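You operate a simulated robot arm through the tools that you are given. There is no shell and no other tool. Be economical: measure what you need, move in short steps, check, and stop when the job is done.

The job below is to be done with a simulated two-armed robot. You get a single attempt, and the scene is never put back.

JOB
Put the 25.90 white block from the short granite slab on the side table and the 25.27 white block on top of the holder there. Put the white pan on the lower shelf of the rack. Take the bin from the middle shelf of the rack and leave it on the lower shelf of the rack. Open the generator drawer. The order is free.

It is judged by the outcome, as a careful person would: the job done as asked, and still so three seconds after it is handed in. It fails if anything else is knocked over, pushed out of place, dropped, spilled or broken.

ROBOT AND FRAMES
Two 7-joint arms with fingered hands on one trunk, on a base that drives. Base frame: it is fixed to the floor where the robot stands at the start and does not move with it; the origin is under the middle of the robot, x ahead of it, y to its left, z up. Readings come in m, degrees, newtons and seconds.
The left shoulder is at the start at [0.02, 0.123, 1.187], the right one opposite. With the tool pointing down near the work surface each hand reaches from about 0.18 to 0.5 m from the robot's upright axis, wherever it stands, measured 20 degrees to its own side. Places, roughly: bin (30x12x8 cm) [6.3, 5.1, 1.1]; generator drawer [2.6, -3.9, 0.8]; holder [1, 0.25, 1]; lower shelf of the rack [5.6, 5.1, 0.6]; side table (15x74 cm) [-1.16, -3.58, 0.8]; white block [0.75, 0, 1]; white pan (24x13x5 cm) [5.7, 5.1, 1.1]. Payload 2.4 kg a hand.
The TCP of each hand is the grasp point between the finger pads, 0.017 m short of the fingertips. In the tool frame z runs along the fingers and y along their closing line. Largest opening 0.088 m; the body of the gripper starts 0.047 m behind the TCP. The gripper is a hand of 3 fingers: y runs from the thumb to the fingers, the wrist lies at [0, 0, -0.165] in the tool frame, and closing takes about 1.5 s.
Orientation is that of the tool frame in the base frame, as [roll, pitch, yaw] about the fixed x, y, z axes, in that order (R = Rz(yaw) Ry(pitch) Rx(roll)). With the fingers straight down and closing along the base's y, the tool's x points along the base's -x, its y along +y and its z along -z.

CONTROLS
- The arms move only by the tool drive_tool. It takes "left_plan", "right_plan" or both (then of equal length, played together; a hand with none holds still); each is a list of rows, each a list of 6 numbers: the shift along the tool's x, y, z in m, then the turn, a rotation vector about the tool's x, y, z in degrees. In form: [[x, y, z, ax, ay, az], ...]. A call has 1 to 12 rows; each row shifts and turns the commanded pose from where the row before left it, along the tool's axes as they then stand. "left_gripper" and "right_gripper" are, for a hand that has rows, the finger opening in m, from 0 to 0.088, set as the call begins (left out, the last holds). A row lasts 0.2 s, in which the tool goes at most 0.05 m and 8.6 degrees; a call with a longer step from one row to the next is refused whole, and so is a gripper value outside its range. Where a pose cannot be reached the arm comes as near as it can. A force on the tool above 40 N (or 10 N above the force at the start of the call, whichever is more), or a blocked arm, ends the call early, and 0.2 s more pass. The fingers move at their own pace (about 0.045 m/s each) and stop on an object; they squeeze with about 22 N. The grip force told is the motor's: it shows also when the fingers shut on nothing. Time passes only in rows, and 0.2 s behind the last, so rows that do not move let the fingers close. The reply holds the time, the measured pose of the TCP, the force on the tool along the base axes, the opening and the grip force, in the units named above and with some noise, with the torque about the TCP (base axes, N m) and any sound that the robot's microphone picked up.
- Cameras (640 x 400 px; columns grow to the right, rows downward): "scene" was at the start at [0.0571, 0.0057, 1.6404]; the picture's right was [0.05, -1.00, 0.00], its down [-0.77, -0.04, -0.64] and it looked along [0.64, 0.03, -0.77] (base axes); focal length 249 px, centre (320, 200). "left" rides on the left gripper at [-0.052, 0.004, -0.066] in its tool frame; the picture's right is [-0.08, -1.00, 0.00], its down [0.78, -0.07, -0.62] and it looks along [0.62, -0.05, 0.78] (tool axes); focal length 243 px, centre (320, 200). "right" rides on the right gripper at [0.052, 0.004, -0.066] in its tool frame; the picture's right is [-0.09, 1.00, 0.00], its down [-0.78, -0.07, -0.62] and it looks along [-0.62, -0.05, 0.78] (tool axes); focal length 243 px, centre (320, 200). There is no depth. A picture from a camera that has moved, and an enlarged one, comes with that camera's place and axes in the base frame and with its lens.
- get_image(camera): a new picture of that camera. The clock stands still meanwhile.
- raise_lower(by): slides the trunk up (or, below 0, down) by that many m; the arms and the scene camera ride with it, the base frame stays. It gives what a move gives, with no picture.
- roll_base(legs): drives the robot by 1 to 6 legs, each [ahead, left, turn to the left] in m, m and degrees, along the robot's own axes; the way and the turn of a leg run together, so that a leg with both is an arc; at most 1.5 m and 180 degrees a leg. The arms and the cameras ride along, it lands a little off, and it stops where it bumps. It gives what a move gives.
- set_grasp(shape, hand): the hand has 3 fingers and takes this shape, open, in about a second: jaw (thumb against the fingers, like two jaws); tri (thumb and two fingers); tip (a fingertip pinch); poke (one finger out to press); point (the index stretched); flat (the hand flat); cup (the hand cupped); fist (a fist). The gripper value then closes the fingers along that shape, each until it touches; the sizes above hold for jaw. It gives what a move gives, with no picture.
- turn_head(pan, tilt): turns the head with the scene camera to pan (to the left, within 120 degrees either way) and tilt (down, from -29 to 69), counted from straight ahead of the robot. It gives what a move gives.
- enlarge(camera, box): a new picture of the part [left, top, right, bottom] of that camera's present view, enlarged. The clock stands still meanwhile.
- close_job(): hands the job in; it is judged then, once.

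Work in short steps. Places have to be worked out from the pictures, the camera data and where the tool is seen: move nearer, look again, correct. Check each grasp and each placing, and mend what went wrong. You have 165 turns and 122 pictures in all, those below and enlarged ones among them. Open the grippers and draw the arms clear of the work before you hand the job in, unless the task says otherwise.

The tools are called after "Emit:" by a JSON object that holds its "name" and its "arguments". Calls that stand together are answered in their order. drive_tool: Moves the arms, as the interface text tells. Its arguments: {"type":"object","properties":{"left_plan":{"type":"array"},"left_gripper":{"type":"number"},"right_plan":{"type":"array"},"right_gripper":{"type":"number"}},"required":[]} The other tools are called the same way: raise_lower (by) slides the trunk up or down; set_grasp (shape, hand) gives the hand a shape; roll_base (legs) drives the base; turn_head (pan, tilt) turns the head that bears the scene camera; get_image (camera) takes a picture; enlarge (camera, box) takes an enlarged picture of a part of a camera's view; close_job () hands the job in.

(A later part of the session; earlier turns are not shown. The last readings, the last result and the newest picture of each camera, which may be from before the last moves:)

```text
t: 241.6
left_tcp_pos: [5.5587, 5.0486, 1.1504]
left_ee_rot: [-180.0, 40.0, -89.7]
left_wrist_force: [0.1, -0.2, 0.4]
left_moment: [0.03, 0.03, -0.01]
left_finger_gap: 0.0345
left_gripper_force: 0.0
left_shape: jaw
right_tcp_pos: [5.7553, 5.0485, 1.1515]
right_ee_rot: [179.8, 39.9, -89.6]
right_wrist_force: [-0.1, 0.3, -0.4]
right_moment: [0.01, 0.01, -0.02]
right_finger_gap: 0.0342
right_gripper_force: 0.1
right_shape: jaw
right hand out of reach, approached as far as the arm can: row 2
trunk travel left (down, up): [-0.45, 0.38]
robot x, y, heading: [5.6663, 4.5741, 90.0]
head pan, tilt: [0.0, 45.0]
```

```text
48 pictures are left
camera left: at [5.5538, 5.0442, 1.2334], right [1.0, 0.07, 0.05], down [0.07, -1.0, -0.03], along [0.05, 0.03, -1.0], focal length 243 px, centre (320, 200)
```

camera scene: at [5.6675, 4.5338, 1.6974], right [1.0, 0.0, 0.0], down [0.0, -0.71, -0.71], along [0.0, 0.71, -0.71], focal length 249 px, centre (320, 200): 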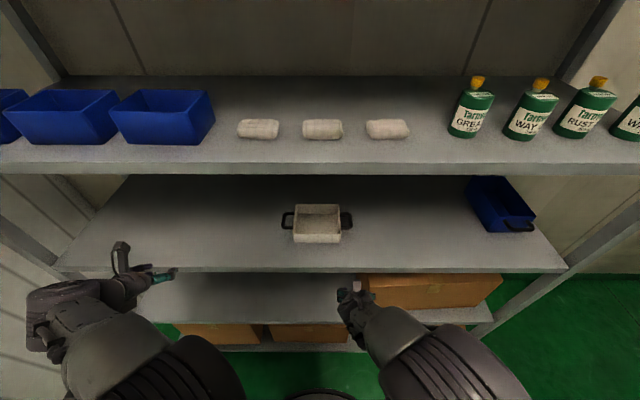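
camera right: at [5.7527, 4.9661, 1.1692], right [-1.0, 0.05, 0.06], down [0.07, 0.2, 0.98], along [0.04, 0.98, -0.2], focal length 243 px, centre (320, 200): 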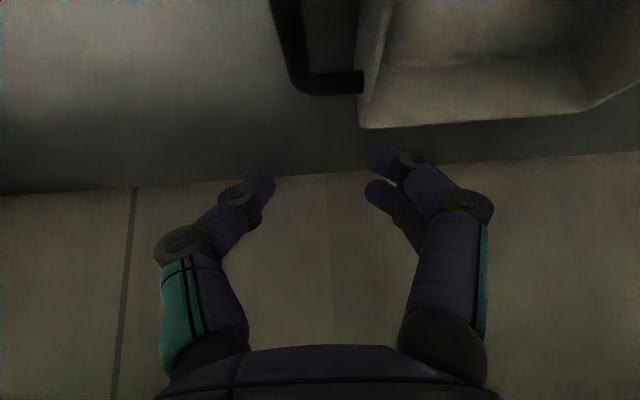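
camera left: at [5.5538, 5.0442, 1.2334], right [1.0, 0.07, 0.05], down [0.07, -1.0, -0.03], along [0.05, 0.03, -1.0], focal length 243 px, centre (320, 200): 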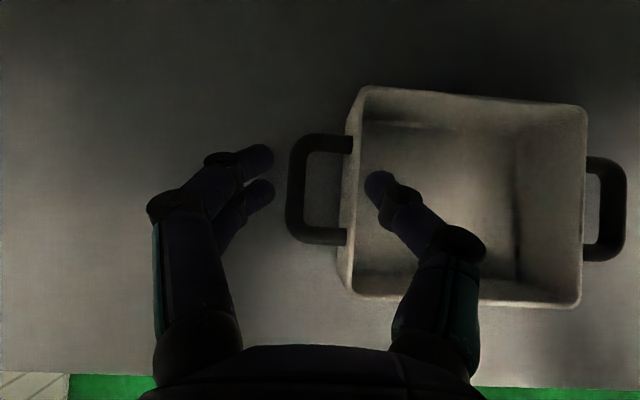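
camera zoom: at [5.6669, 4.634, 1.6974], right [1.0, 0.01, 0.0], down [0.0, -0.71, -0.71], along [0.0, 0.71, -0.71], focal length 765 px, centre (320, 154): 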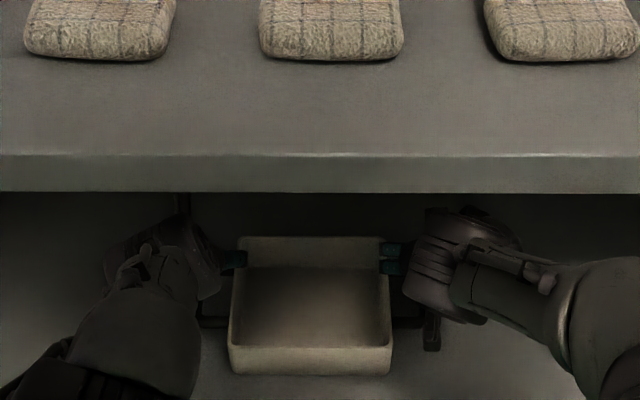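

Combining hand cameras and zoomed scene, the handle bars are at x≈5.546 and 5.765, y≈5.057, z≈1.065. I correct laterally and descend to z≈1.10 for a check.

Emit:
{"name": "drive_tool", "arguments": {"left_plan": [[0, 0.012, 0, 0, 0, 0], [0.0134, 0, 0.0215, 0, 0, 0], [0.0134, 0, 0.0215, 0, 0, 0], [0, 0, 0, 0, 0, 0]], "right_plan": [[0, -0.01, 0, 0, 0, 0], [0.0134, 0, 0.0215, 0, 0, 0], [0.0134, 0, 0.0215, 0, 0, 0], [0, 0, 0, 0, 0, 0]]}}

Emit:
{"name": "get_image", "arguments": {"camera": "left"}}

Emit:
{"name": "get_image", "arguments": {"camera": "right"}}

```text
t: 242.6
left_tcp_pos: [5.5457, 5.0551, 1.0982]
left_ee_rot: [-180.0, 39.9, -89.6]
left_wrist_force: [0.3, 0.6, 0.6]
left_moment: [0.02, 0.03, 0.01]
left_finger_gap: 0.0343
left_gripper_force: 0.0
left_shape: jaw
right_tcp_pos: [5.7656, 5.0548, 1.1021]
right_ee_rot: [179.8, 39.9, -89.5]
right_wrist_force: [0.2, -0.4, 0.1]
right_moment: [-0.01, -0.05, 0.01]
right_finger_gap: 0.0342
right_gripper_force: 0.0
right_shape: jaw
trunk travel left (down, up): [-0.45, 0.38]
robot x, y, heading: [5.6672, 4.5709, 90.3]
head pan, tilt: [0.0, 45.0]
```

```text
47 pictures are left
camera left: at [5.541, 5.0512, 1.1826], right [1.0, 0.07, 0.05], down [0.07, -1.0, -0.03], along [0.05, 0.03, -1.0], focal length 243 px, centre (320, 200)
```

left: 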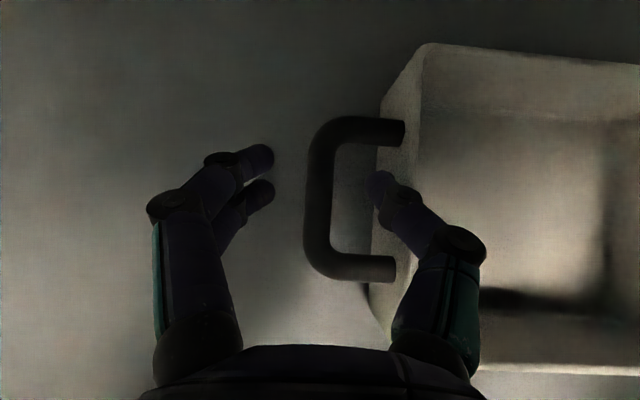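

```text
46 pictures are left
camera right: at [5.7621, 4.9724, 1.1196], right [-1.0, 0.05, 0.06], down [0.07, 0.2, 0.98], along [0.04, 0.98, -0.2], focal length 243 px, centre (320, 200)
```

right: 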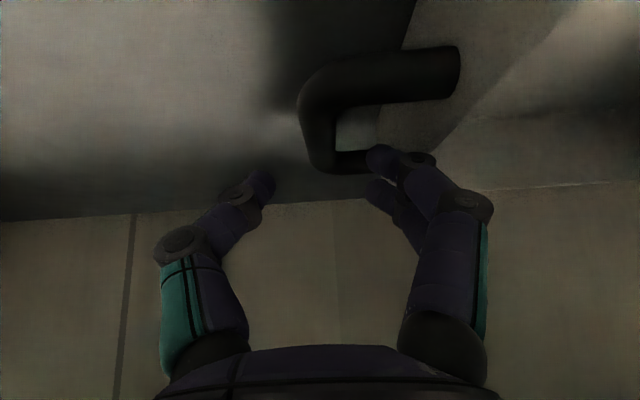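

Both bars are centred between the fingers. I descend 3 cm more and close both hands.

Emit:
{"name": "drive_tool", "arguments": {"left_plan": [[0.0065, 0, 0.0075, 0, 0, 0], [0.0065, 0, 0.0075, 0, 0, 0], [0.005, 0, 0.006, 0, 0, 0], [0, 0, 0, 0, 0, 0]], "right_plan": [[0.0065, 0, 0.0085, 0, 0, 0], [0.0065, 0, 0.0085, 0, 0, 0], [0.006, 0, 0.007, 0, 0, 0], [0, 0, 0, 0, 0, 0]]}}

Emit:
{"name": "get_image", "arguments": {"camera": "left"}}

Emit:
{"name": "get_image", "arguments": {"camera": "right"}}

```text
t: 243.4
left_tcp_pos: [5.5405, 5.0589, 1.079]
left_ee_rot: [179.8, 41.2, -89.1]
left_wrist_force: [-13.6, -1.3, 12.3]
left_moment: [-0.11, -0.62, -0.27]
left_finger_gap: 0.0308
left_gripper_force: 0.0
left_shape: jaw
right_tcp_pos: [5.7686, 5.0561, 1.076]
right_ee_rot: [-179.8, 40.0, -89.7]
right_wrist_force: [11.3, 0.0, 5.5]
right_moment: [-0.05, 0.31, 0.17]
right_finger_gap: 0.0301
right_gripper_force: 0.1
right_shape: jaw
trunk travel left (down, up): [-0.45, 0.38]
robot x, y, heading: [5.6726, 4.5684, 90.5]
head pan, tilt: [0.0, 45.0]
stopped in row 3 (left hand): the force on the tool passed its limit at 46 N (the readings are from after the stop); the commanded pose is now the measured one
```

```text
45 pictures are left
camera left: at [5.5354, 5.0521, 1.163], right [1.0, 0.08, 0.05], down [0.08, -1.0, -0.05], along [0.05, 0.05, -1.0], focal length 243 px, centre (320, 200)
```

left: 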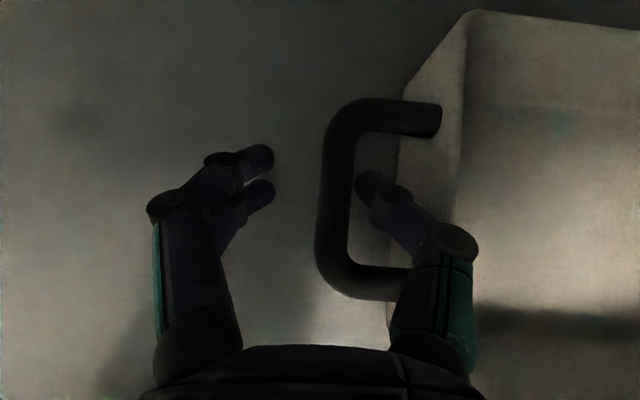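

```text
44 pictures are left
camera right: at [5.7635, 4.9728, 1.0922], right [-1.0, 0.06, 0.05], down [0.06, 0.2, 0.98], along [0.05, 0.98, -0.2], focal length 243 px, centre (320, 200)
```

right: 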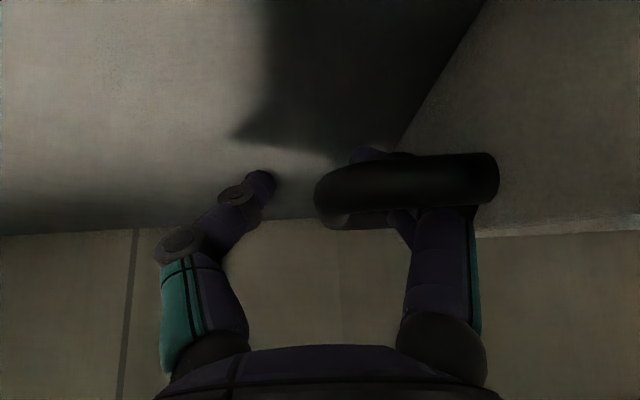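

The inner fingers are in the loops, lightly touching the pan walls. I close both hands on the bars.

Emit:
{"name": "drive_tool", "arguments": {"left_plan": [[0, 0, 0, 0, 0, 0], [0, 0, 0, 0, 0, 0], [0, 0, 0, 0, 0, 0], [0, 0, 0, 0, 0, 0], [0, 0, 0, 0, 0, 0]], "right_plan": [[0, 0, 0, 0, 0, 0], [0, 0, 0, 0, 0, 0], [0, 0, 0, 0, 0, 0], [0, 0, 0, 0, 0, 0], [0, 0, 0, 0, 0, 0]], "left_gripper": 0.0, "right_gripper": 0.0}}

Emit:
{"name": "get_image", "arguments": {"camera": "left"}}

Emit:
{"name": "get_image", "arguments": {"camera": "right"}}

```text
t: 244.6
left_tcp_pos: [5.5414, 5.0599, 1.0765]
left_ee_rot: [179.9, 40.7, -89.3]
left_wrist_force: [-1.6, -0.7, -0.8]
left_moment: [0.02, 0.0, 0.01]
left_finger_gap: 0.0002
left_gripper_force: 21.9
left_shape: jaw
right_tcp_pos: [5.7662, 5.0563, 1.0742]
right_ee_rot: [180.0, 39.9, -89.5]
right_wrist_force: [2.0, -0.6, -0.1]
right_moment: [-0.01, 0.02, -0.02]
right_finger_gap: 0.0
right_gripper_force: 22.2
right_shape: jaw
trunk travel left (down, up): [-0.45, 0.38]
robot x, y, heading: [5.6678, 4.5717, 89.9]
head pan, tilt: [0.0, 45.0]
```

```text
43 pictures are left
camera left: at [5.5373, 5.0533, 1.1602], right [1.0, 0.08, 0.05], down [0.08, -1.0, -0.04], along [0.05, 0.04, -1.0], focal length 243 px, centre (320, 200)
```

left: 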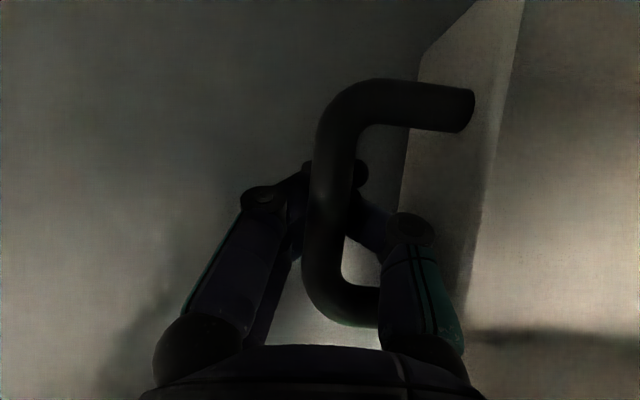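

```text
42 pictures are left
camera right: at [5.7623, 4.974, 1.0907], right [-1.0, 0.06, 0.05], down [0.06, 0.2, 0.98], along [0.05, 0.98, -0.21], focal length 243 px, centre (320, 200)
```

right: 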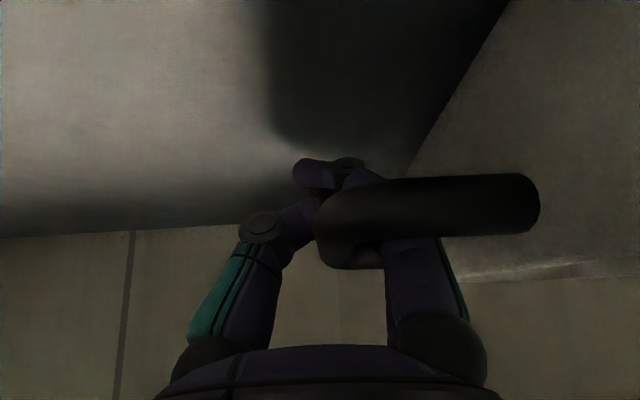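

The fingers closed under the bars, hooking both loops. I lift by the trunk 0.04 m and check.

Emit:
{"name": "raise_lower", "arguments": {"by": 0.04}}

Emit:
{"name": "enlarge", "arguments": {"camera": "scene", "box": [220, 150, 420, 280]}}

Emit:
{"name": "get_image", "arguments": {"camera": "right"}}

```text
t: 245.4
left_tcp_pos: [5.5418, 5.0576, 1.116]
left_ee_rot: [179.9, 40.8, -89.2]
left_wrist_force: [-0.4, 0.4, -1.2]
left_moment: [0.0, 0.02, 0.02]
left_finger_gap: 0.0001
left_gripper_force: 22.0
left_shape: jaw
right_tcp_pos: [5.766, 5.0561, 1.1141]
right_ee_rot: [-180.0, 39.7, -89.8]
right_wrist_force: [0.9, 0.1, -0.4]
right_moment: [-0.03, 0.01, 0.02]
right_finger_gap: 0.0002
right_gripper_force: 21.9
right_shape: jaw
trunk travel left (down, up): [-0.49, 0.34]
robot x, y, heading: [5.6678, 4.5699, 90.4]
head pan, tilt: [0.0, 45.0]
```

```text
3.08 times, centred on (320, 215) of scene
camera zoom: at [5.6668, 4.6351, 1.7374], right [1.0, 0.01, 0.0], down [0.0, -0.71, -0.71], along [0.0, 0.71, -0.71], focal length 765 px, centre (320, 154)
```

zoom: 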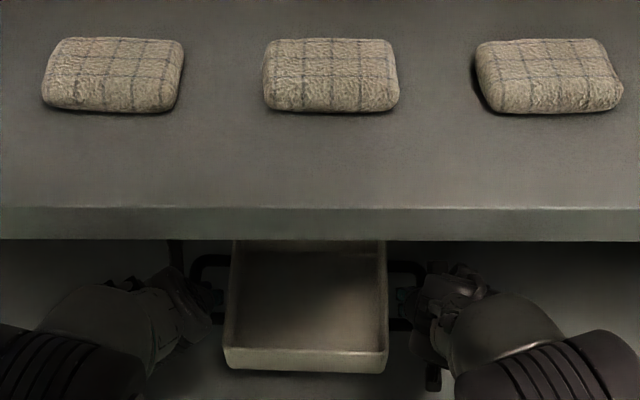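

```text
40 pictures are left
camera right: at [5.7625, 4.9741, 1.1311], right [-1.0, 0.06, 0.05], down [0.06, 0.2, 0.98], along [0.05, 0.98, -0.21], focal length 243 px, centre (320, 200)
```

right: 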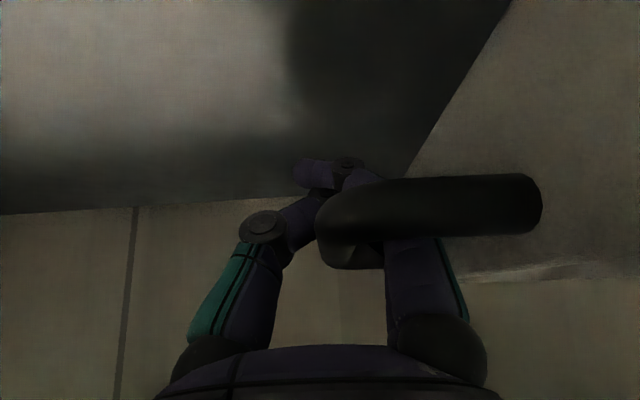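

The pan hangs securely from both hands. I back out 0.5 m, shift left 0.2 m, and lower the trunk 0.43 m.

Emit:
{"name": "roll_base", "arguments": {"legs": [[-0.5, 0, 0], [0, 0.2, 0]]}}

Emit:
{"name": "raise_lower", "arguments": {"by": -0.43}}

Emit:
{"name": "turn_head", "arguments": {"pan": 0, "tilt": 40}}

Emit:
{"name": "get_image", "arguments": {"camera": "scene"}}

```text
t: 249.6
left_tcp_pos: [5.3454, 4.5498, 1.1171]
left_ee_rot: [179.9, 40.8, -89.0]
left_wrist_force: [-0.8, 0.7, -1.3]
left_moment: [-0.02, 0.02, 0.0]
left_finger_gap: 0.0
left_gripper_force: 21.4
left_shape: jaw
right_tcp_pos: [5.5707, 4.5487, 1.1139]
right_ee_rot: [-179.9, 39.8, -89.3]
right_wrist_force: [0.6, 0.9, -2.3]
right_moment: [0.04, 0.0, 0.01]
right_finger_gap: 0.0
right_gripper_force: 22.0
right_shape: jaw
trunk travel left (down, up): [-0.49, 0.34]
robot x, y, heading: [5.4717, 4.0636, 90.7]
head pan, tilt: [0.0, 45.0]
```

```text
refused: -0.43 is not a number from -0.4 to 0.4
```

```text
t: 250.2
left_tcp_pos: [5.3474, 4.5483, 1.1182]
left_ee_rot: [180.0, 40.8, -89.0]
left_wrist_force: [-1.3, 0.5, -1.1]
left_moment: [0.0, -0.02, -0.02]
left_finger_gap: 0.0
left_gripper_force: 21.9
left_shape: jaw
right_tcp_pos: [5.573, 4.5489, 1.1136]
right_ee_rot: [-179.8, 39.8, -89.4]
right_wrist_force: [1.1, 0.7, -0.5]
right_moment: [0.0, 0.03, 0.02]
right_finger_gap: 0.0
right_gripper_force: 21.9
right_shape: jaw
trunk travel left (down, up): [-0.49, 0.34]
robot x, y, heading: [5.4744, 4.0618, 90.7]
head pan, tilt: [0.0, 40.0]
```

```text
39 pictures are left
camera scene: at [5.4742, 4.1306, 1.7446], right [1.0, 0.01, 0.0], down [0.01, -0.64, -0.77], along [-0.01, 0.77, -0.64], focal length 249 px, centre (320, 200)
```

scene: 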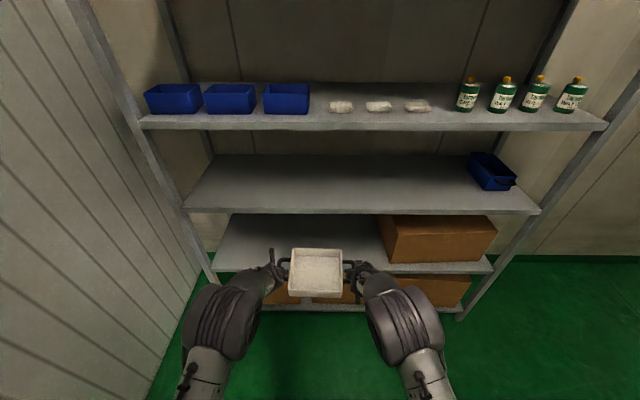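

I lower in two calls (−0.40, −0.03) and look at the alignment with the lower shelf.

Emit:
{"name": "raise_lower", "arguments": {"by": -0.4}}

Emit:
{"name": "get_image", "arguments": {"camera": "scene"}}

Emit:
{"name": "get_image", "arguments": {"camera": "right"}}

```text
t: 254.1
left_tcp_pos: [5.347, 4.551, 0.7173]
left_ee_rot: [179.9, 40.7, -89.1]
left_wrist_force: [-1.3, -0.4, -0.4]
left_moment: [0.01, -0.04, -0.03]
left_finger_gap: 0.0
left_gripper_force: 22.4
left_shape: jaw
right_tcp_pos: [5.5721, 4.5478, 0.7145]
right_ee_rot: [-179.9, 39.7, -89.4]
right_wrist_force: [1.3, 0.0, -1.1]
right_moment: [0.0, 0.01, 0.01]
right_finger_gap: 0.0
right_gripper_force: 21.9
right_shape: jaw
trunk travel left (down, up): [-0.09, 0.74]
robot x, y, heading: [5.4746, 4.0625, 90.7]
head pan, tilt: [0.0, 40.0]
```

```text
38 pictures are left
camera scene: at [5.4739, 4.1304, 1.3447], right [1.0, 0.01, 0.0], down [0.01, -0.64, -0.77], along [-0.01, 0.77, -0.64], focal length 249 px, centre (320, 200)
```

scene: 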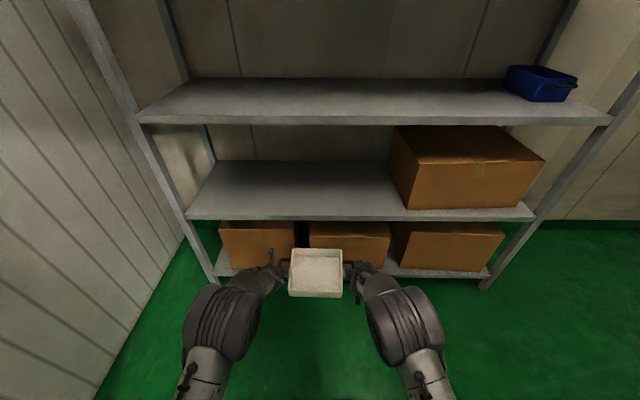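

```text
37 pictures are left
camera right: at [5.5682, 4.4662, 0.7312], right [-1.0, 0.05, 0.05], down [0.06, 0.2, 0.98], along [0.04, 0.98, -0.21], focal length 243 px, centre (320, 200)
```

right: 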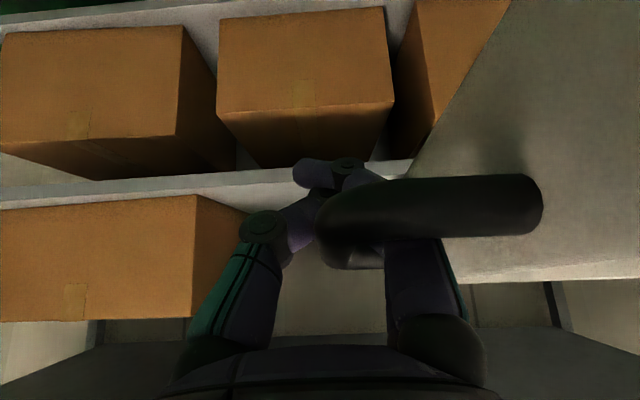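

Pan bottom is ~7 cm above the lower shelf and clear of the carton (x≥5.85). I advance 0.5 m over the shelf.

Emit:
{"name": "roll_base", "arguments": {"legs": [[0.5, 0, 0]]}}

Emit:
{"name": "raise_lower", "arguments": {"by": -0.05}}

Emit:
{"name": "get_image", "arguments": {"camera": "right"}}

```text
t: 257.0
left_tcp_pos: [5.3377, 5.0524, 0.7178]
left_ee_rot: [179.8, 40.7, -88.7]
left_wrist_force: [-0.7, 1.1, -0.6]
left_moment: [0.01, -0.03, -0.01]
left_finger_gap: 0.0
left_gripper_force: 22.4
left_shape: jaw
right_tcp_pos: [5.5626, 5.0546, 0.7137]
right_ee_rot: [-179.9, 39.8, -89.0]
right_wrist_force: [2.0, -0.2, -1.3]
right_moment: [-0.01, 0.01, -0.01]
right_finger_gap: 0.0
right_gripper_force: 22.1
right_shape: jaw
trunk travel left (down, up): [-0.09, 0.74]
robot x, y, heading: [5.4704, 4.5706, 91.2]
head pan, tilt: [0.0, 40.0]
```

```text
t: 257.9
left_tcp_pos: [5.3368, 5.0524, 0.6683]
left_ee_rot: [179.7, 40.8, -88.7]
left_wrist_force: [-1.6, 1.1, -1.5]
left_moment: [-0.01, 0.0, 0.01]
left_finger_gap: 0.0
left_gripper_force: 22.1
left_shape: jaw
right_tcp_pos: [5.5618, 5.0531, 0.6642]
right_ee_rot: [-179.9, 39.8, -89.0]
right_wrist_force: [1.7, 0.0, -2.0]
right_moment: [0.01, -0.01, 0.0]
right_finger_gap: 0.0
right_gripper_force: 22.2
right_shape: jaw
trunk travel left (down, up): [-0.04, 0.79]
robot x, y, heading: [5.4653, 4.5705, 91.0]
head pan, tilt: [0.0, 40.0]
```

```text
36 pictures are left
camera right: at [5.5588, 4.9714, 0.6811], right [-1.0, 0.05, 0.05], down [0.06, 0.2, 0.98], along [0.04, 0.98, -0.21], focal length 243 px, centre (320, 200)
```

right: 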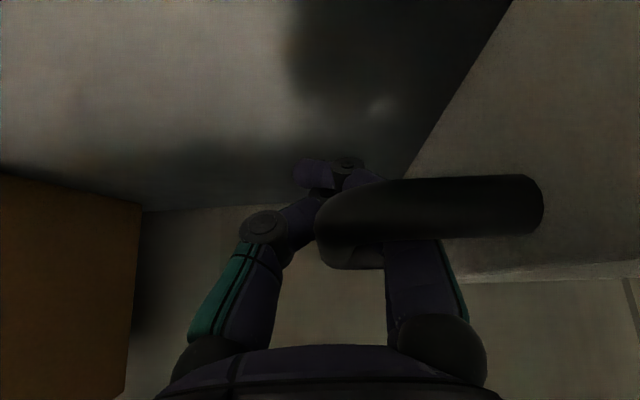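

Close to the shelf; I lower 0.02 and then a little more while watching the forces.

Emit:
{"name": "raise_lower", "arguments": {"by": -0.02}}

Emit:
{"name": "raise_lower", "arguments": {"by": -0.006}}

Emit:
{"name": "get_image", "arguments": {"camera": "right"}}

```text
t: 258.6
left_tcp_pos: [5.3376, 5.0519, 0.6468]
left_ee_rot: [179.9, 40.8, -88.7]
left_wrist_force: [-0.7, -0.8, -1.7]
left_moment: [-0.03, -0.02, -0.03]
left_finger_gap: 0.0003
left_gripper_force: 22.0
left_shape: jaw
right_tcp_pos: [5.5619, 5.0539, 0.6451]
right_ee_rot: [-179.9, 39.8, -89.0]
right_wrist_force: [0.9, -0.1, -1.1]
right_moment: [-0.01, 0.02, -0.03]
right_finger_gap: 0.0
right_gripper_force: 22.0
right_shape: jaw
trunk travel left (down, up): [-0.02, 0.81]
robot x, y, heading: [5.4656, 4.5687, 90.8]
head pan, tilt: [0.0, 40.0]
```

```text
t: 259.2
left_tcp_pos: [5.3377, 5.0534, 0.6413]
left_ee_rot: [179.9, 40.8, -88.8]
left_wrist_force: [-0.9, 0.1, -1.6]
left_moment: [0.01, 0.03, 0.04]
left_finger_gap: 0.0
left_gripper_force: 21.3
left_shape: jaw
right_tcp_pos: [5.5635, 5.0552, 0.6382]
right_ee_rot: [-179.9, 39.8, -89.0]
right_wrist_force: [-0.1, 0.3, -1.2]
right_moment: [-0.02, 0.0, -0.01]
right_finger_gap: 0.0
right_gripper_force: 21.8
right_shape: jaw
trunk travel left (down, up): [-0.014, 0.816]
robot x, y, heading: [5.4684, 4.5651, 91.1]
head pan, tilt: [0.0, 40.0]
```

```text
35 pictures are left
camera right: at [5.5588, 4.9714, 0.6551], right [-1.0, 0.05, 0.05], down [0.06, 0.2, 0.98], along [0.04, 0.98, -0.21], focal length 243 px, centre (320, 200)
```

right: 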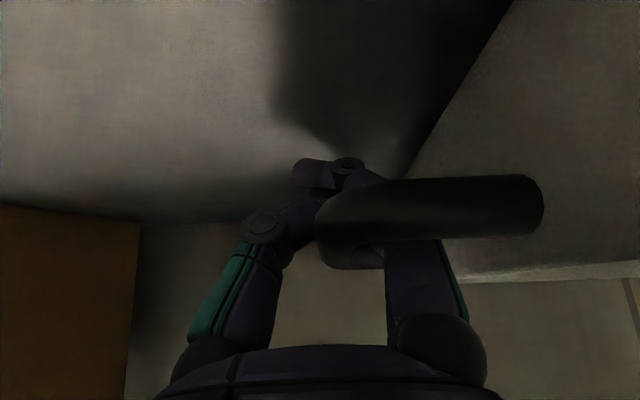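

Still hanging; a few more millimetres.

Emit:
{"name": "raise_lower", "arguments": {"by": -0.006}}

Emit:
{"name": "raise_lower", "arguments": {"by": -0.006}}

Emit:
{"name": "get_image", "arguments": {"camera": "right"}}

```text
t: 259.7
left_tcp_pos: [5.338, 5.0526, 0.6354]
left_ee_rot: [179.8, 40.8, -88.7]
left_wrist_force: [-0.8, -0.9, -1.5]
left_moment: [-0.01, -0.03, -0.01]
left_finger_gap: 0.0001
left_gripper_force: 22.1
left_shape: jaw
right_tcp_pos: [5.5623, 5.0536, 0.6319]
right_ee_rot: [-179.8, 39.8, -89.0]
right_wrist_force: [1.0, -0.3, -1.0]
right_moment: [0.01, 0.01, 0.04]
right_finger_gap: 0.0
right_gripper_force: 22.1
right_shape: jaw
trunk travel left (down, up): [-0.008, 0.822]
robot x, y, heading: [5.4672, 4.5667, 91.3]
head pan, tilt: [0.0, 40.0]
```

```text
t: 260.3
left_tcp_pos: [5.3374, 5.0545, 0.6297]
left_ee_rot: [179.9, 40.8, -88.7]
left_wrist_force: [-1.9, 0.1, -0.1]
left_moment: [0.0, 0.02, 0.04]
left_finger_gap: 0.0
left_gripper_force: 22.1
left_shape: jaw
right_tcp_pos: [5.5629, 5.0535, 0.6267]
right_ee_rot: [-180.0, 39.8, -89.1]
right_wrist_force: [1.2, 1.1, 0.7]
right_moment: [-0.1, 0.07, 0.01]
right_finger_gap: 0.0001
right_gripper_force: 22.0
right_shape: jaw
trunk travel left (down, up): [-0.002, 0.828]
robot x, y, heading: [5.4674, 4.5698, 91.3]
head pan, tilt: [0.0, 40.0]
```

```text
34 pictures are left
camera right: at [5.5588, 4.9714, 0.6432], right [-1.0, 0.05, 0.05], down [0.06, 0.2, 0.98], along [0.04, 0.98, -0.2], focal length 243 px, centre (320, 200)
```

right: 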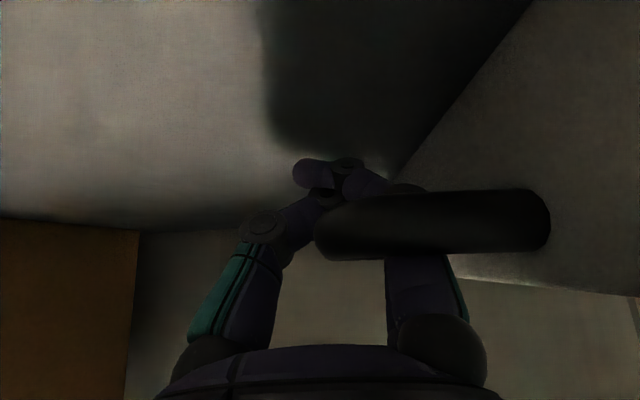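

The bars have risen relative to the fingers: the pan rests on the shelf. I open both slightly (30 mm) and rise straight up.

Emit:
{"name": "drive_tool", "arguments": {"left_plan": [[0, 0, 0, 0, 0, 0], [0, 0, 0, 0, 0, 0], [0, 0, 0, 0, 0, 0], [0, 0, 0, 0, 0, 0]], "right_plan": [[0, 0, 0, 0, 0, 0], [0, 0, 0, 0, 0, 0], [0, 0, 0, 0, 0, 0], [0, 0, 0, 0, 0, 0]], "left_gripper": 0.03, "right_gripper": 0.03}}

Emit:
{"name": "get_image", "arguments": {"camera": "left"}}

Emit:
{"name": "get_image", "arguments": {"camera": "right"}}

```text
t: 261.3
left_tcp_pos: [5.3366, 5.0533, 0.6307]
left_ee_rot: [179.8, 40.9, -88.6]
left_wrist_force: [-17.4, 0.1, 0.1]
left_moment: [0.02, -0.27, -0.24]
left_finger_gap: 0.0231
left_gripper_force: 0.0
left_shape: jaw
right_tcp_pos: [5.5623, 5.0549, 0.6255]
right_ee_rot: [-179.8, 39.8, -89.0]
right_wrist_force: [17.1, 0.3, -1.0]
right_moment: [0.03, 0.25, 0.24]
right_finger_gap: 0.0238
right_gripper_force: 0.0
right_shape: jaw
trunk travel left (down, up): [-0.002, 0.828]
robot x, y, heading: [5.464, 4.5657, 90.8]
head pan, tilt: [0.0, 40.0]
```

```text
33 pictures are left
camera left: at [5.3317, 5.0484, 0.713], right [0.99, 0.09, 0.05], down [0.09, -0.99, -0.04], along [0.05, 0.05, -1.0], focal length 243 px, centre (320, 200)
```

left: 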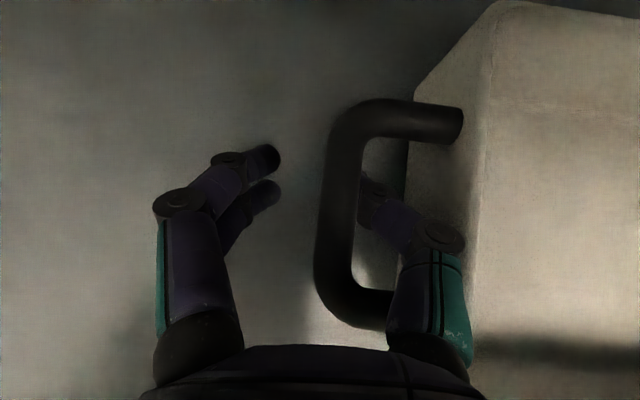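

```text
32 pictures are left
camera right: at [5.5595, 4.9714, 0.6431], right [-1.0, 0.05, 0.05], down [0.06, 0.2, 0.98], along [0.04, 0.98, -0.21], focal length 243 px, centre (320, 200)
```

right: 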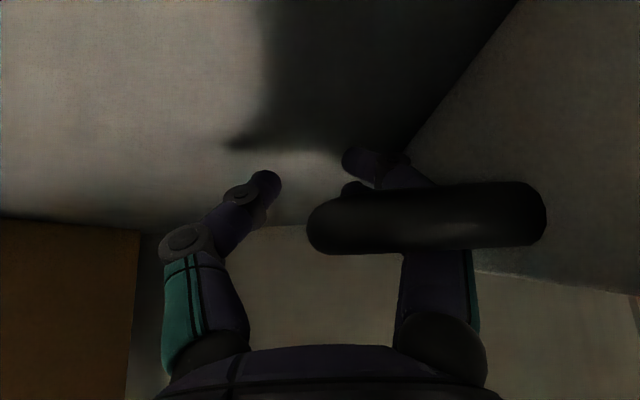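

The inner fingers press the walls a bit; I shift both hands outward 5 mm, then rise vertically.

Emit:
{"name": "drive_tool", "arguments": {"left_plan": [[0, 0.005, 0, 0, 0, 0], [-0.0064, 0, -0.0077, 0, 0, 0], [-0.0128, 0, -0.0153, 0, 0, 0], [-0.0257, 0, -0.0306, 0, 0, 0], [-0.0257, 0.01, -0.0306, 0, 0, 0]], "right_plan": [[0, -0.005, 0, 0, 0, 0], [-0.0064, 0, -0.0077, 0, 0, 0], [-0.0128, 0, -0.0153, 0, 0, 0], [-0.0257, 0, -0.0306, 0, 0, 0], [-0.0257, -0.01, -0.0306, 0, 0, 0]]}}

Emit:
{"name": "get_image", "arguments": {"camera": "left"}}

```text
t: 262.5
left_tcp_pos: [5.3222, 5.0499, 0.7397]
left_ee_rot: [180.0, 40.7, -88.5]
left_wrist_force: [-0.2, 0.0, 0.2]
left_moment: [0.03, -0.01, -0.04]
left_finger_gap: 0.0298
left_gripper_force: 0.0
left_shape: jaw
right_tcp_pos: [5.5758, 5.0526, 0.7372]
right_ee_rot: [-179.9, 39.8, -88.9]
right_wrist_force: [1.1, 0.4, -1.1]
right_moment: [-0.02, -0.02, 0.02]
right_finger_gap: 0.0298
right_gripper_force: 0.0
right_shape: jaw
trunk travel left (down, up): [-0.002, 0.828]
robot x, y, heading: [5.4643, 4.5704, 91.1]
head pan, tilt: [0.0, 40.0]
```

```text
31 pictures are left
camera left: at [5.3169, 5.0458, 0.8236], right [0.99, 0.09, 0.05], down [0.09, -1.0, -0.04], along [0.05, 0.04, -1.0], focal length 243 px, centre (320, 200)
```

left: 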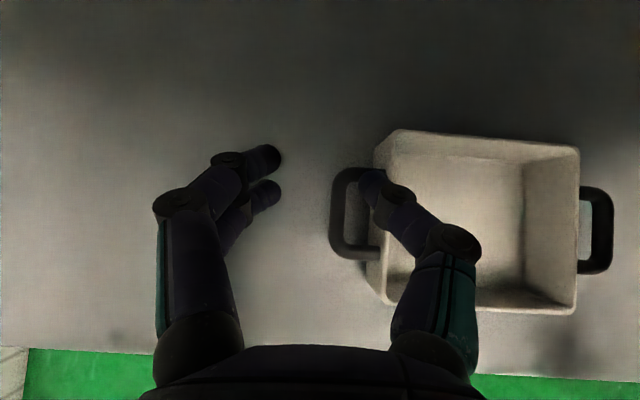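

The pan stands properly on the lower shelf. Now the bin: it lies along y with side walls at x≈6.217 and 6.335, y≈5.055–5.25. I back out, raise the trunk, and move right to look.

Emit:
{"name": "roll_base", "arguments": {"legs": [[-0.5, 0, -1], [0, -0.74, 0]]}}

Emit:
{"name": "raise_lower", "arguments": {"by": 0.4}}

Emit:
{"name": "raise_lower", "arguments": {"by": 0.07}}

Emit:
{"name": "get_image", "arguments": {"camera": "scene"}}

```text
t: 269.0
left_tcp_pos: [6.0783, 4.5533, 0.7402]
left_ee_rot: [179.9, 40.9, -89.9]
left_wrist_force: [-0.1, 0.4, 0.0]
left_moment: [-0.01, -0.04, 0.02]
left_finger_gap: 0.0296
left_gripper_force: 0.0
left_shape: jaw
right_tcp_pos: [6.3337, 4.5512, 0.7368]
right_ee_rot: [-179.9, 39.9, -90.1]
right_wrist_force: [0.0, -0.6, -0.6]
right_moment: [0.03, 0.03, 0.01]
right_finger_gap: 0.0296
right_gripper_force: 0.2
right_shape: jaw
trunk travel left (down, up): [-0.002, 0.828]
robot x, y, heading: [6.2194, 4.0666, 89.6]
head pan, tilt: [0.0, 40.0]
```

```text
t: 272.9
left_tcp_pos: [6.0793, 4.5542, 1.14]
left_ee_rot: [179.9, 40.8, -89.8]
left_wrist_force: [-1.5, 0.3, 0.5]
left_moment: [-0.02, 0.03, 0.03]
left_finger_gap: 0.0298
left_gripper_force: 0.1
left_shape: jaw
right_tcp_pos: [6.3334, 4.5511, 1.1369]
right_ee_rot: [-179.8, 39.8, -90.1]
right_wrist_force: [0.6, -0.5, 0.3]
right_moment: [0.01, 0.02, 0.01]
right_finger_gap: 0.0298
right_gripper_force: 0.0
right_shape: jaw
trunk travel left (down, up): [-0.402, 0.428]
robot x, y, heading: [6.211, 4.0717, 89.8]
head pan, tilt: [0.0, 40.0]
```

```text
t: 273.9
left_tcp_pos: [6.0797, 4.5529, 1.2089]
left_ee_rot: [179.8, 40.8, -89.8]
left_wrist_force: [0.8, -0.2, 0.0]
left_moment: [0.0, 0.01, 0.0]
left_finger_gap: 0.0295
left_gripper_force: 0.0
left_shape: jaw
right_tcp_pos: [6.3334, 4.5502, 1.2064]
right_ee_rot: [-180.0, 39.7, -90.0]
right_wrist_force: [0.0, 0.3, -0.8]
right_moment: [0.02, -0.03, -0.02]
right_finger_gap: 0.0299
right_gripper_force: 0.1
right_shape: jaw
trunk travel left (down, up): [-0.472, 0.358]
robot x, y, heading: [6.2133, 4.0656, 89.8]
head pan, tilt: [0.0, 40.0]
```

```text
30 pictures are left
camera scene: at [6.2152, 4.1347, 1.7266], right [1.0, 0.0, 0.0], down [0.0, -0.64, -0.77], along [0.0, 0.77, -0.64], focal length 249 px, centre (320, 200)
```

scene: 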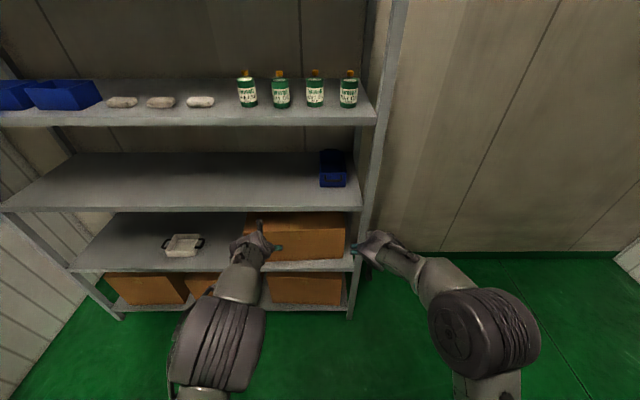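

I enlarge the bin area for accurate wall positions.

Emit:
{"name": "enlarge", "arguments": {"camera": "scene", "box": [290, 140, 390, 205]}}

```text
6.15 times, centred on (340, 172) of scene
camera zoom: at [6.2152, 4.1347, 1.7266], right [1.0, 0.0, 0.0], down [0.0, -0.64, -0.77], along [0.0, 0.77, -0.64], focal length 1530 px, centre (197, 369)
```

zoom: 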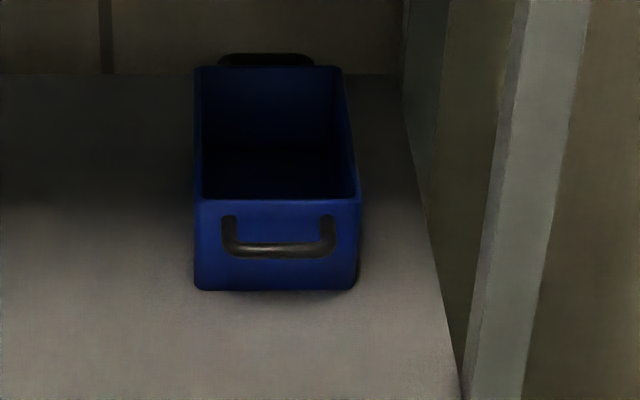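

Walls: x=6.217 and 6.331, rim z≈1.117, y 5.06–5.25. I bring the hands closer together, tilt to 50°, open to 45 mm, then advance 0.5 m above the bin.

Emit:
{"name": "drive_tool", "arguments": {"left_plan": [[0, -0.037, 0, 0, -5, 0], [0, -0.037, 0, 0, -4.5, 0], [0, -0.037, 0, 0, 0, 0], [0, 0, 0, 0, 0, 0]], "right_plan": [[0, 0.01, 0, 0, -5, 0], [0, 0.01, 0, 0, -5, 0], [0, 0, 0, 0, 0, 0], [0, 0, 0, 0, 0, 0]], "left_gripper": 0.05, "right_gripper": 0.05}}

Emit:
{"name": "roll_base", "arguments": {"legs": [[0.5, 0, 0]]}}

Emit:
{"name": "get_image", "arguments": {"camera": "left"}}

Emit:
{"name": "get_image", "arguments": {"camera": "right"}}

```text
t: 274.9
left_tcp_pos: [6.1821, 4.5554, 1.2089]
left_ee_rot: [179.9, 50.3, -89.8]
left_wrist_force: [0.5, -1.2, -0.2]
left_moment: [0.01, 0.02, -0.01]
left_finger_gap: 0.0496
left_gripper_force: 0.1
left_shape: jaw
left hand out of reach, approached as far as the arm can: row 2
right_tcp_pos: [6.3138, 4.5508, 1.2091]
right_ee_rot: [-179.9, 49.9, -90.1]
right_wrist_force: [0.4, 0.1, 0.2]
right_moment: [-0.03, 0.01, -0.03]
right_finger_gap: 0.0496
right_gripper_force: 0.0
right_shape: jaw
trunk travel left (down, up): [-0.472, 0.358]
robot x, y, heading: [6.217, 4.0656, 89.8]
head pan, tilt: [0.0, 40.0]
```

```text
t: 277.9
left_tcp_pos: [6.1819, 5.0562, 1.2088]
left_ee_rot: [179.9, 50.3, -89.7]
left_wrist_force: [0.5, -0.1, 0.6]
left_moment: [-0.01, 0.03, 0.01]
left_finger_gap: 0.0495
left_gripper_force: 0.1
left_shape: jaw
right_tcp_pos: [6.3132, 5.0533, 1.2077]
right_ee_rot: [-180.0, 49.8, -89.9]
right_wrist_force: [0.0, 0.0, -0.1]
right_moment: [-0.01, -0.01, 0.0]
right_finger_gap: 0.0494
right_gripper_force: 0.1
right_shape: jaw
trunk travel left (down, up): [-0.472, 0.358]
robot x, y, heading: [6.2189, 4.5676, 89.7]
head pan, tilt: [0.0, 40.0]
```

```text
28 pictures are left
camera left: at [6.1762, 5.0373, 1.291], right [1.0, 0.06, 0.06], down [0.07, -0.98, -0.2], along [0.05, 0.21, -0.98], focal length 243 px, centre (320, 200)
```

left: 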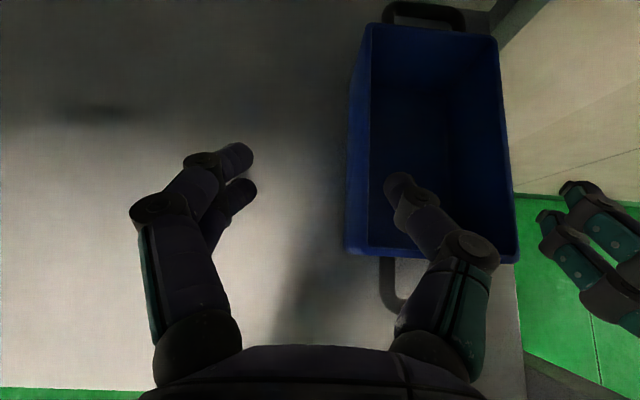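

```text
27 pictures are left
camera right: at [6.3089, 4.9685, 1.2101], right [-1.0, 0.05, 0.06], down [0.07, 0.03, 1.0], along [0.05, 1.0, -0.03], focal length 243 px, centre (320, 200)
```

right: 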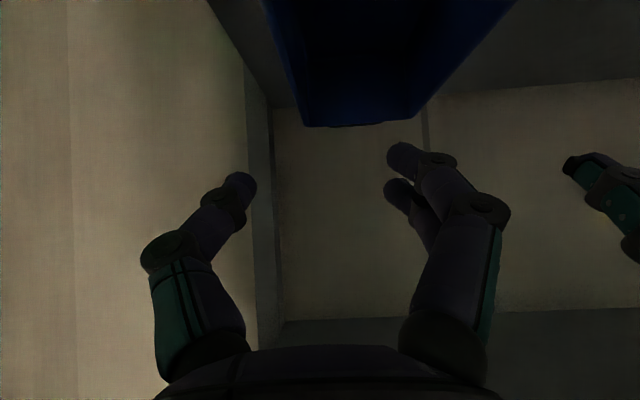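

The bin matches the estimate. I move both hands over the side walls at y≈5.145, z≈1.19.

Emit:
{"name": "drive_tool", "arguments": {"left_plan": [[-0.0142, -0.0127, 0.0273, 0, 0, 0], [-0.0142, -0.0127, 0.0273, 0, 0, 0], [-0.0142, -0.0127, 0.0273, 0, 0, 0], [0, 0, 0, 0, 0, 0]], "right_plan": [[-0.0142, -0.0057, 0.0273, 0, 0, 0], [-0.0142, -0.0057, 0.0273, 0, 0, 0], [-0.0142, -0.0057, 0.0273, 0, 0, 0], [0, 0, 0, 0, 0, 0]]}}

Emit:
{"name": "get_image", "arguments": {"camera": "left"}}

Emit:
{"name": "get_image", "arguments": {"camera": "right"}}

```text
t: 278.9
left_tcp_pos: [6.2144, 5.1327, 1.1924]
left_ee_rot: [179.9, 50.2, -89.7]
left_wrist_force: [-0.3, 0.2, 0.0]
left_moment: [0.01, 0.03, 0.02]
left_finger_gap: 0.0497
left_gripper_force: 0.0
left_shape: jaw
left hand out of reach, approached as far as the arm can: row 3
right_tcp_pos: [6.331, 5.1432, 1.1872]
right_ee_rot: [-179.9, 49.8, -90.0]
right_wrist_force: [0.1, 0.0, -0.7]
right_moment: [0.03, -0.01, -0.01]
right_finger_gap: 0.0494
right_gripper_force: 0.2
right_shape: jaw
trunk travel left (down, up): [-0.472, 0.358]
robot x, y, heading: [6.2151, 4.5727, 90.2]
head pan, tilt: [0.0, 40.0]
```

```text
26 pictures are left
camera left: at [6.2087, 5.115, 1.2742], right [1.0, 0.06, 0.06], down [0.07, -0.98, -0.2], along [0.05, 0.21, -0.98], focal length 243 px, centre (320, 200)
```

left: 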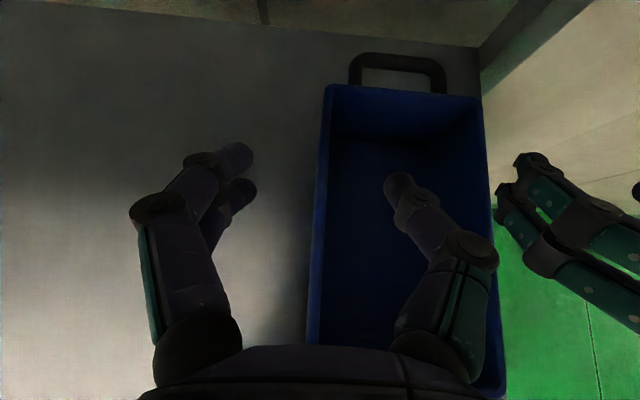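

```text
25 pictures are left
camera right: at [6.326, 5.0583, 1.1896], right [-1.0, 0.06, 0.06], down [0.07, 0.03, 1.0], along [0.05, 1.0, -0.03], focal length 243 px, centre (320, 200)
```

right: 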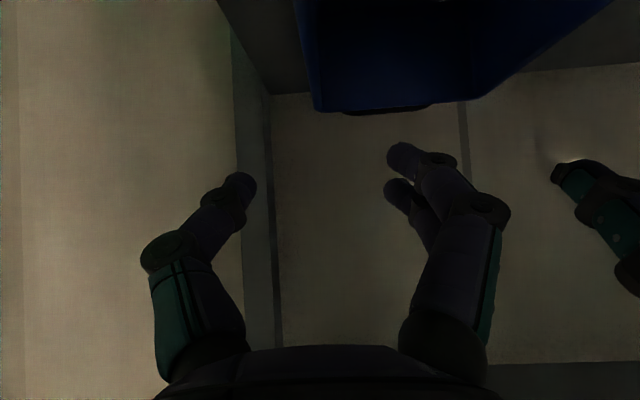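

The left arm is at its limit, so I grip at y≈5.12. I descend both hands to z≈1.103 astride the walls.

Emit:
{"name": "drive_tool", "arguments": {"left_plan": [[0.0276, 0, 0.0127, 0, 0, 0], [0.0276, 0, 0.0127, 0, 0, 0], [0.0276, 0, 0.0127, 0, 0, 0], [0, 0, 0, 0, 0, 0]], "right_plan": [[0.0276, 0, 0.0127, 0, 0, 0], [0.0276, 0, 0.0127, 0, 0, 0], [0.0266, 0, 0.0117, 0, 0, 0], [0, 0, 0, 0, 0, 0]]}}

Emit:
{"name": "get_image", "arguments": {"camera": "left"}}

Emit:
{"name": "get_image", "arguments": {"camera": "right"}}

```text
t: 279.9
left_tcp_pos: [6.2129, 5.112, 1.1031]
left_ee_rot: [179.9, 50.3, -89.6]
left_wrist_force: [-0.4, -0.5, 1.0]
left_moment: [-0.01, -0.02, 0.02]
left_finger_gap: 0.0495
left_gripper_force: 0.1
left_shape: jaw
right_tcp_pos: [6.3308, 5.1171, 1.0997]
right_ee_rot: [-179.9, 49.9, -90.0]
right_wrist_force: [0.9, -1.7, -0.2]
right_moment: [0.0, 0.0, 0.04]
right_finger_gap: 0.0496
right_gripper_force: 0.0
right_shape: jaw
trunk travel left (down, up): [-0.472, 0.358]
robot x, y, heading: [6.2163, 4.5689, 90.0]
head pan, tilt: [0.0, 40.0]
```

```text
24 pictures are left
camera left: at [6.2077, 5.0918, 1.1856], right [1.0, 0.06, 0.06], down [0.07, -0.98, -0.2], along [0.05, 0.21, -0.98], focal length 243 px, centre (320, 200)
```

left: 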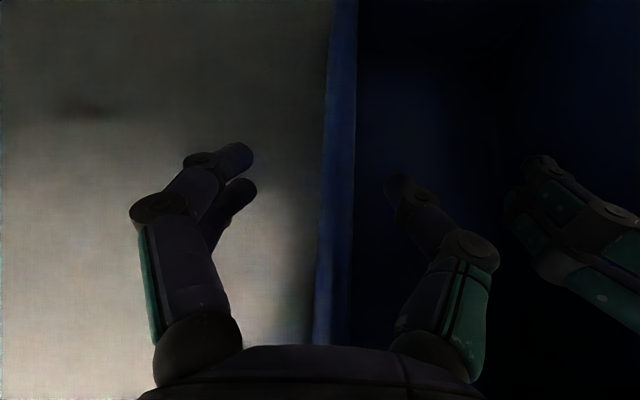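

```text
23 pictures are left
camera right: at [6.3266, 5.0333, 1.1028], right [-1.0, 0.06, 0.06], down [0.07, 0.03, 1.0], along [0.05, 1.0, -0.03], focal length 243 px, centre (320, 200)
```

right: 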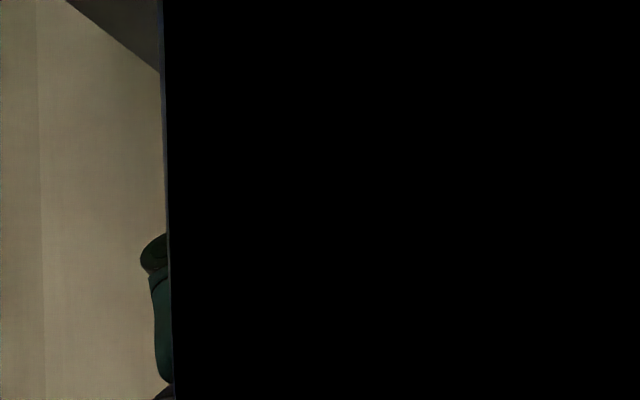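

Both hands straddle the walls; the palms are close to the front rim, so I raise 6 mm, centre the left hand by 5 mm, then close.

Emit:
{"name": "drive_tool", "arguments": {"left_plan": [[-0.0046, -0.005, -0.0039, 0, 0, 0], [0, 0, 0, 0, 0, 0]], "right_plan": [[-0.0054, 0, -0.0045, 0, 0, 0], [0, 0, 0, 0, 0, 0]]}}

Emit:
{"name": "drive_tool", "arguments": {"left_plan": [[0, 0, 0, 0, 0, 0], [0, 0, 0, 0, 0, 0], [0, 0, 0, 0, 0, 0], [0, 0, 0, 0, 0, 0], [0, 0, 0, 0, 0, 0], [0, 0, 0, 0, 0, 0]], "right_plan": [[0, 0, 0, 0, 0, 0], [0, 0, 0, 0, 0, 0], [0, 0, 0, 0, 0, 0], [0, 0, 0, 0, 0, 0], [0, 0, 0, 0, 0, 0], [0, 0, 0, 0, 0, 0]], "left_gripper": 0.0, "right_gripper": 0.0}}

Emit:
{"name": "get_image", "arguments": {"camera": "left"}}

```text
t: 280.5
left_tcp_pos: [6.2191, 5.1119, 1.1101]
left_ee_rot: [179.9, 50.3, -89.8]
left_wrist_force: [0.2, -0.5, -0.1]
left_moment: [0.04, 0.01, 0.03]
left_finger_gap: 0.0494
left_gripper_force: 0.0
left_shape: jaw
right_tcp_pos: [6.3312, 5.1174, 1.1081]
right_ee_rot: [-179.9, 49.8, -89.9]
right_wrist_force: [-0.7, -0.6, -0.5]
right_moment: [-0.03, -0.01, 0.0]
right_finger_gap: 0.0496
right_gripper_force: 0.0
right_shape: jaw
trunk travel left (down, up): [-0.472, 0.358]
robot x, y, heading: [6.2173, 4.57, 89.9]
head pan, tilt: [0.0, 40.0]
```

```text
t: 281.9
left_tcp_pos: [6.2189, 5.1113, 1.1099]
left_ee_rot: [180.0, 50.3, -89.7]
left_wrist_force: [0.3, 0.6, -0.7]
left_moment: [0.0, -0.02, -0.03]
left_finger_gap: 0.0007
left_gripper_force: 22.6
left_shape: jaw
right_tcp_pos: [6.3317, 5.117, 1.1066]
right_ee_rot: [-179.9, 49.8, -90.1]
right_wrist_force: [-0.1, 0.3, -0.8]
right_moment: [0.0, 0.04, 0.0]
right_finger_gap: 0.0007
right_gripper_force: 21.9
right_shape: jaw
trunk travel left (down, up): [-0.472, 0.358]
robot x, y, heading: [6.2116, 4.5676, 90.4]
head pan, tilt: [0.0, 40.0]
```

```text
22 pictures are left
camera left: at [6.2136, 5.0928, 1.1913], right [1.0, 0.06, 0.06], down [0.07, -0.98, -0.2], along [0.05, 0.21, -0.98], focal length 243 px, centre (320, 200)
```

left: 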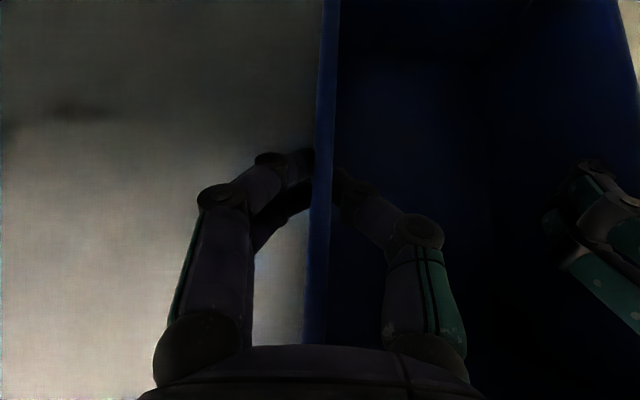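

Both hands clamp the thin walls. I lift 3 cm with the trunk and check.

Emit:
{"name": "raise_lower", "arguments": {"by": 0.03}}

Emit:
{"name": "get_image", "arguments": {"camera": "left"}}

Emit:
{"name": "get_image", "arguments": {"camera": "scene"}}

```text
t: 282.6
left_tcp_pos: [6.218, 5.1117, 1.1389]
left_ee_rot: [-180.0, 50.4, -89.7]
left_wrist_force: [-0.1, 0.2, -2.6]
left_moment: [-0.06, -0.01, 0.03]
left_finger_gap: 0.0006
left_gripper_force: 22.1
left_shape: jaw
right_tcp_pos: [6.3315, 5.1181, 1.138]
right_ee_rot: [-179.9, 49.8, -89.9]
right_wrist_force: [-0.4, 0.4, -1.6]
right_moment: [-0.05, 0.05, -0.01]
right_finger_gap: 0.0007
right_gripper_force: 22.5
right_shape: jaw
trunk travel left (down, up): [-0.502, 0.328]
robot x, y, heading: [6.2173, 4.5677, 89.8]
head pan, tilt: [0.0, 40.0]
```

```text
21 pictures are left
camera left: at [6.2137, 5.0931, 1.2212], right [1.0, 0.06, 0.06], down [0.07, -0.98, -0.2], along [0.05, 0.21, -0.98], focal length 243 px, centre (320, 200)
```

left: 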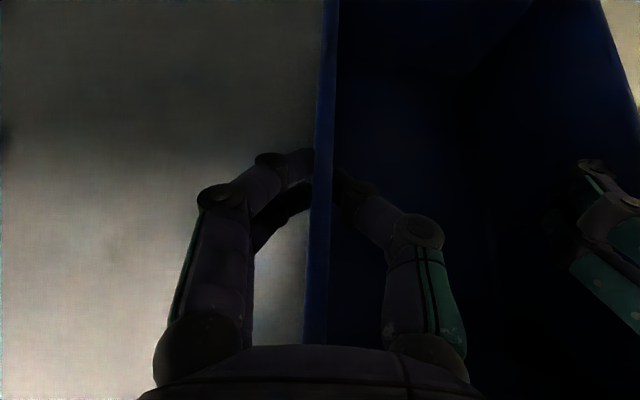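

```text
20 pictures are left
camera scene: at [6.2159, 4.636, 1.7566], right [1.0, 0.0, 0.0], down [0.0, -0.64, -0.77], along [0.0, 0.77, -0.64], focal length 249 px, centre (320, 200)
```

scene: 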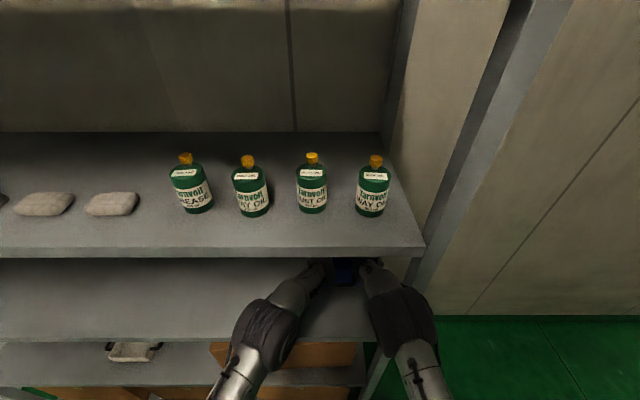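

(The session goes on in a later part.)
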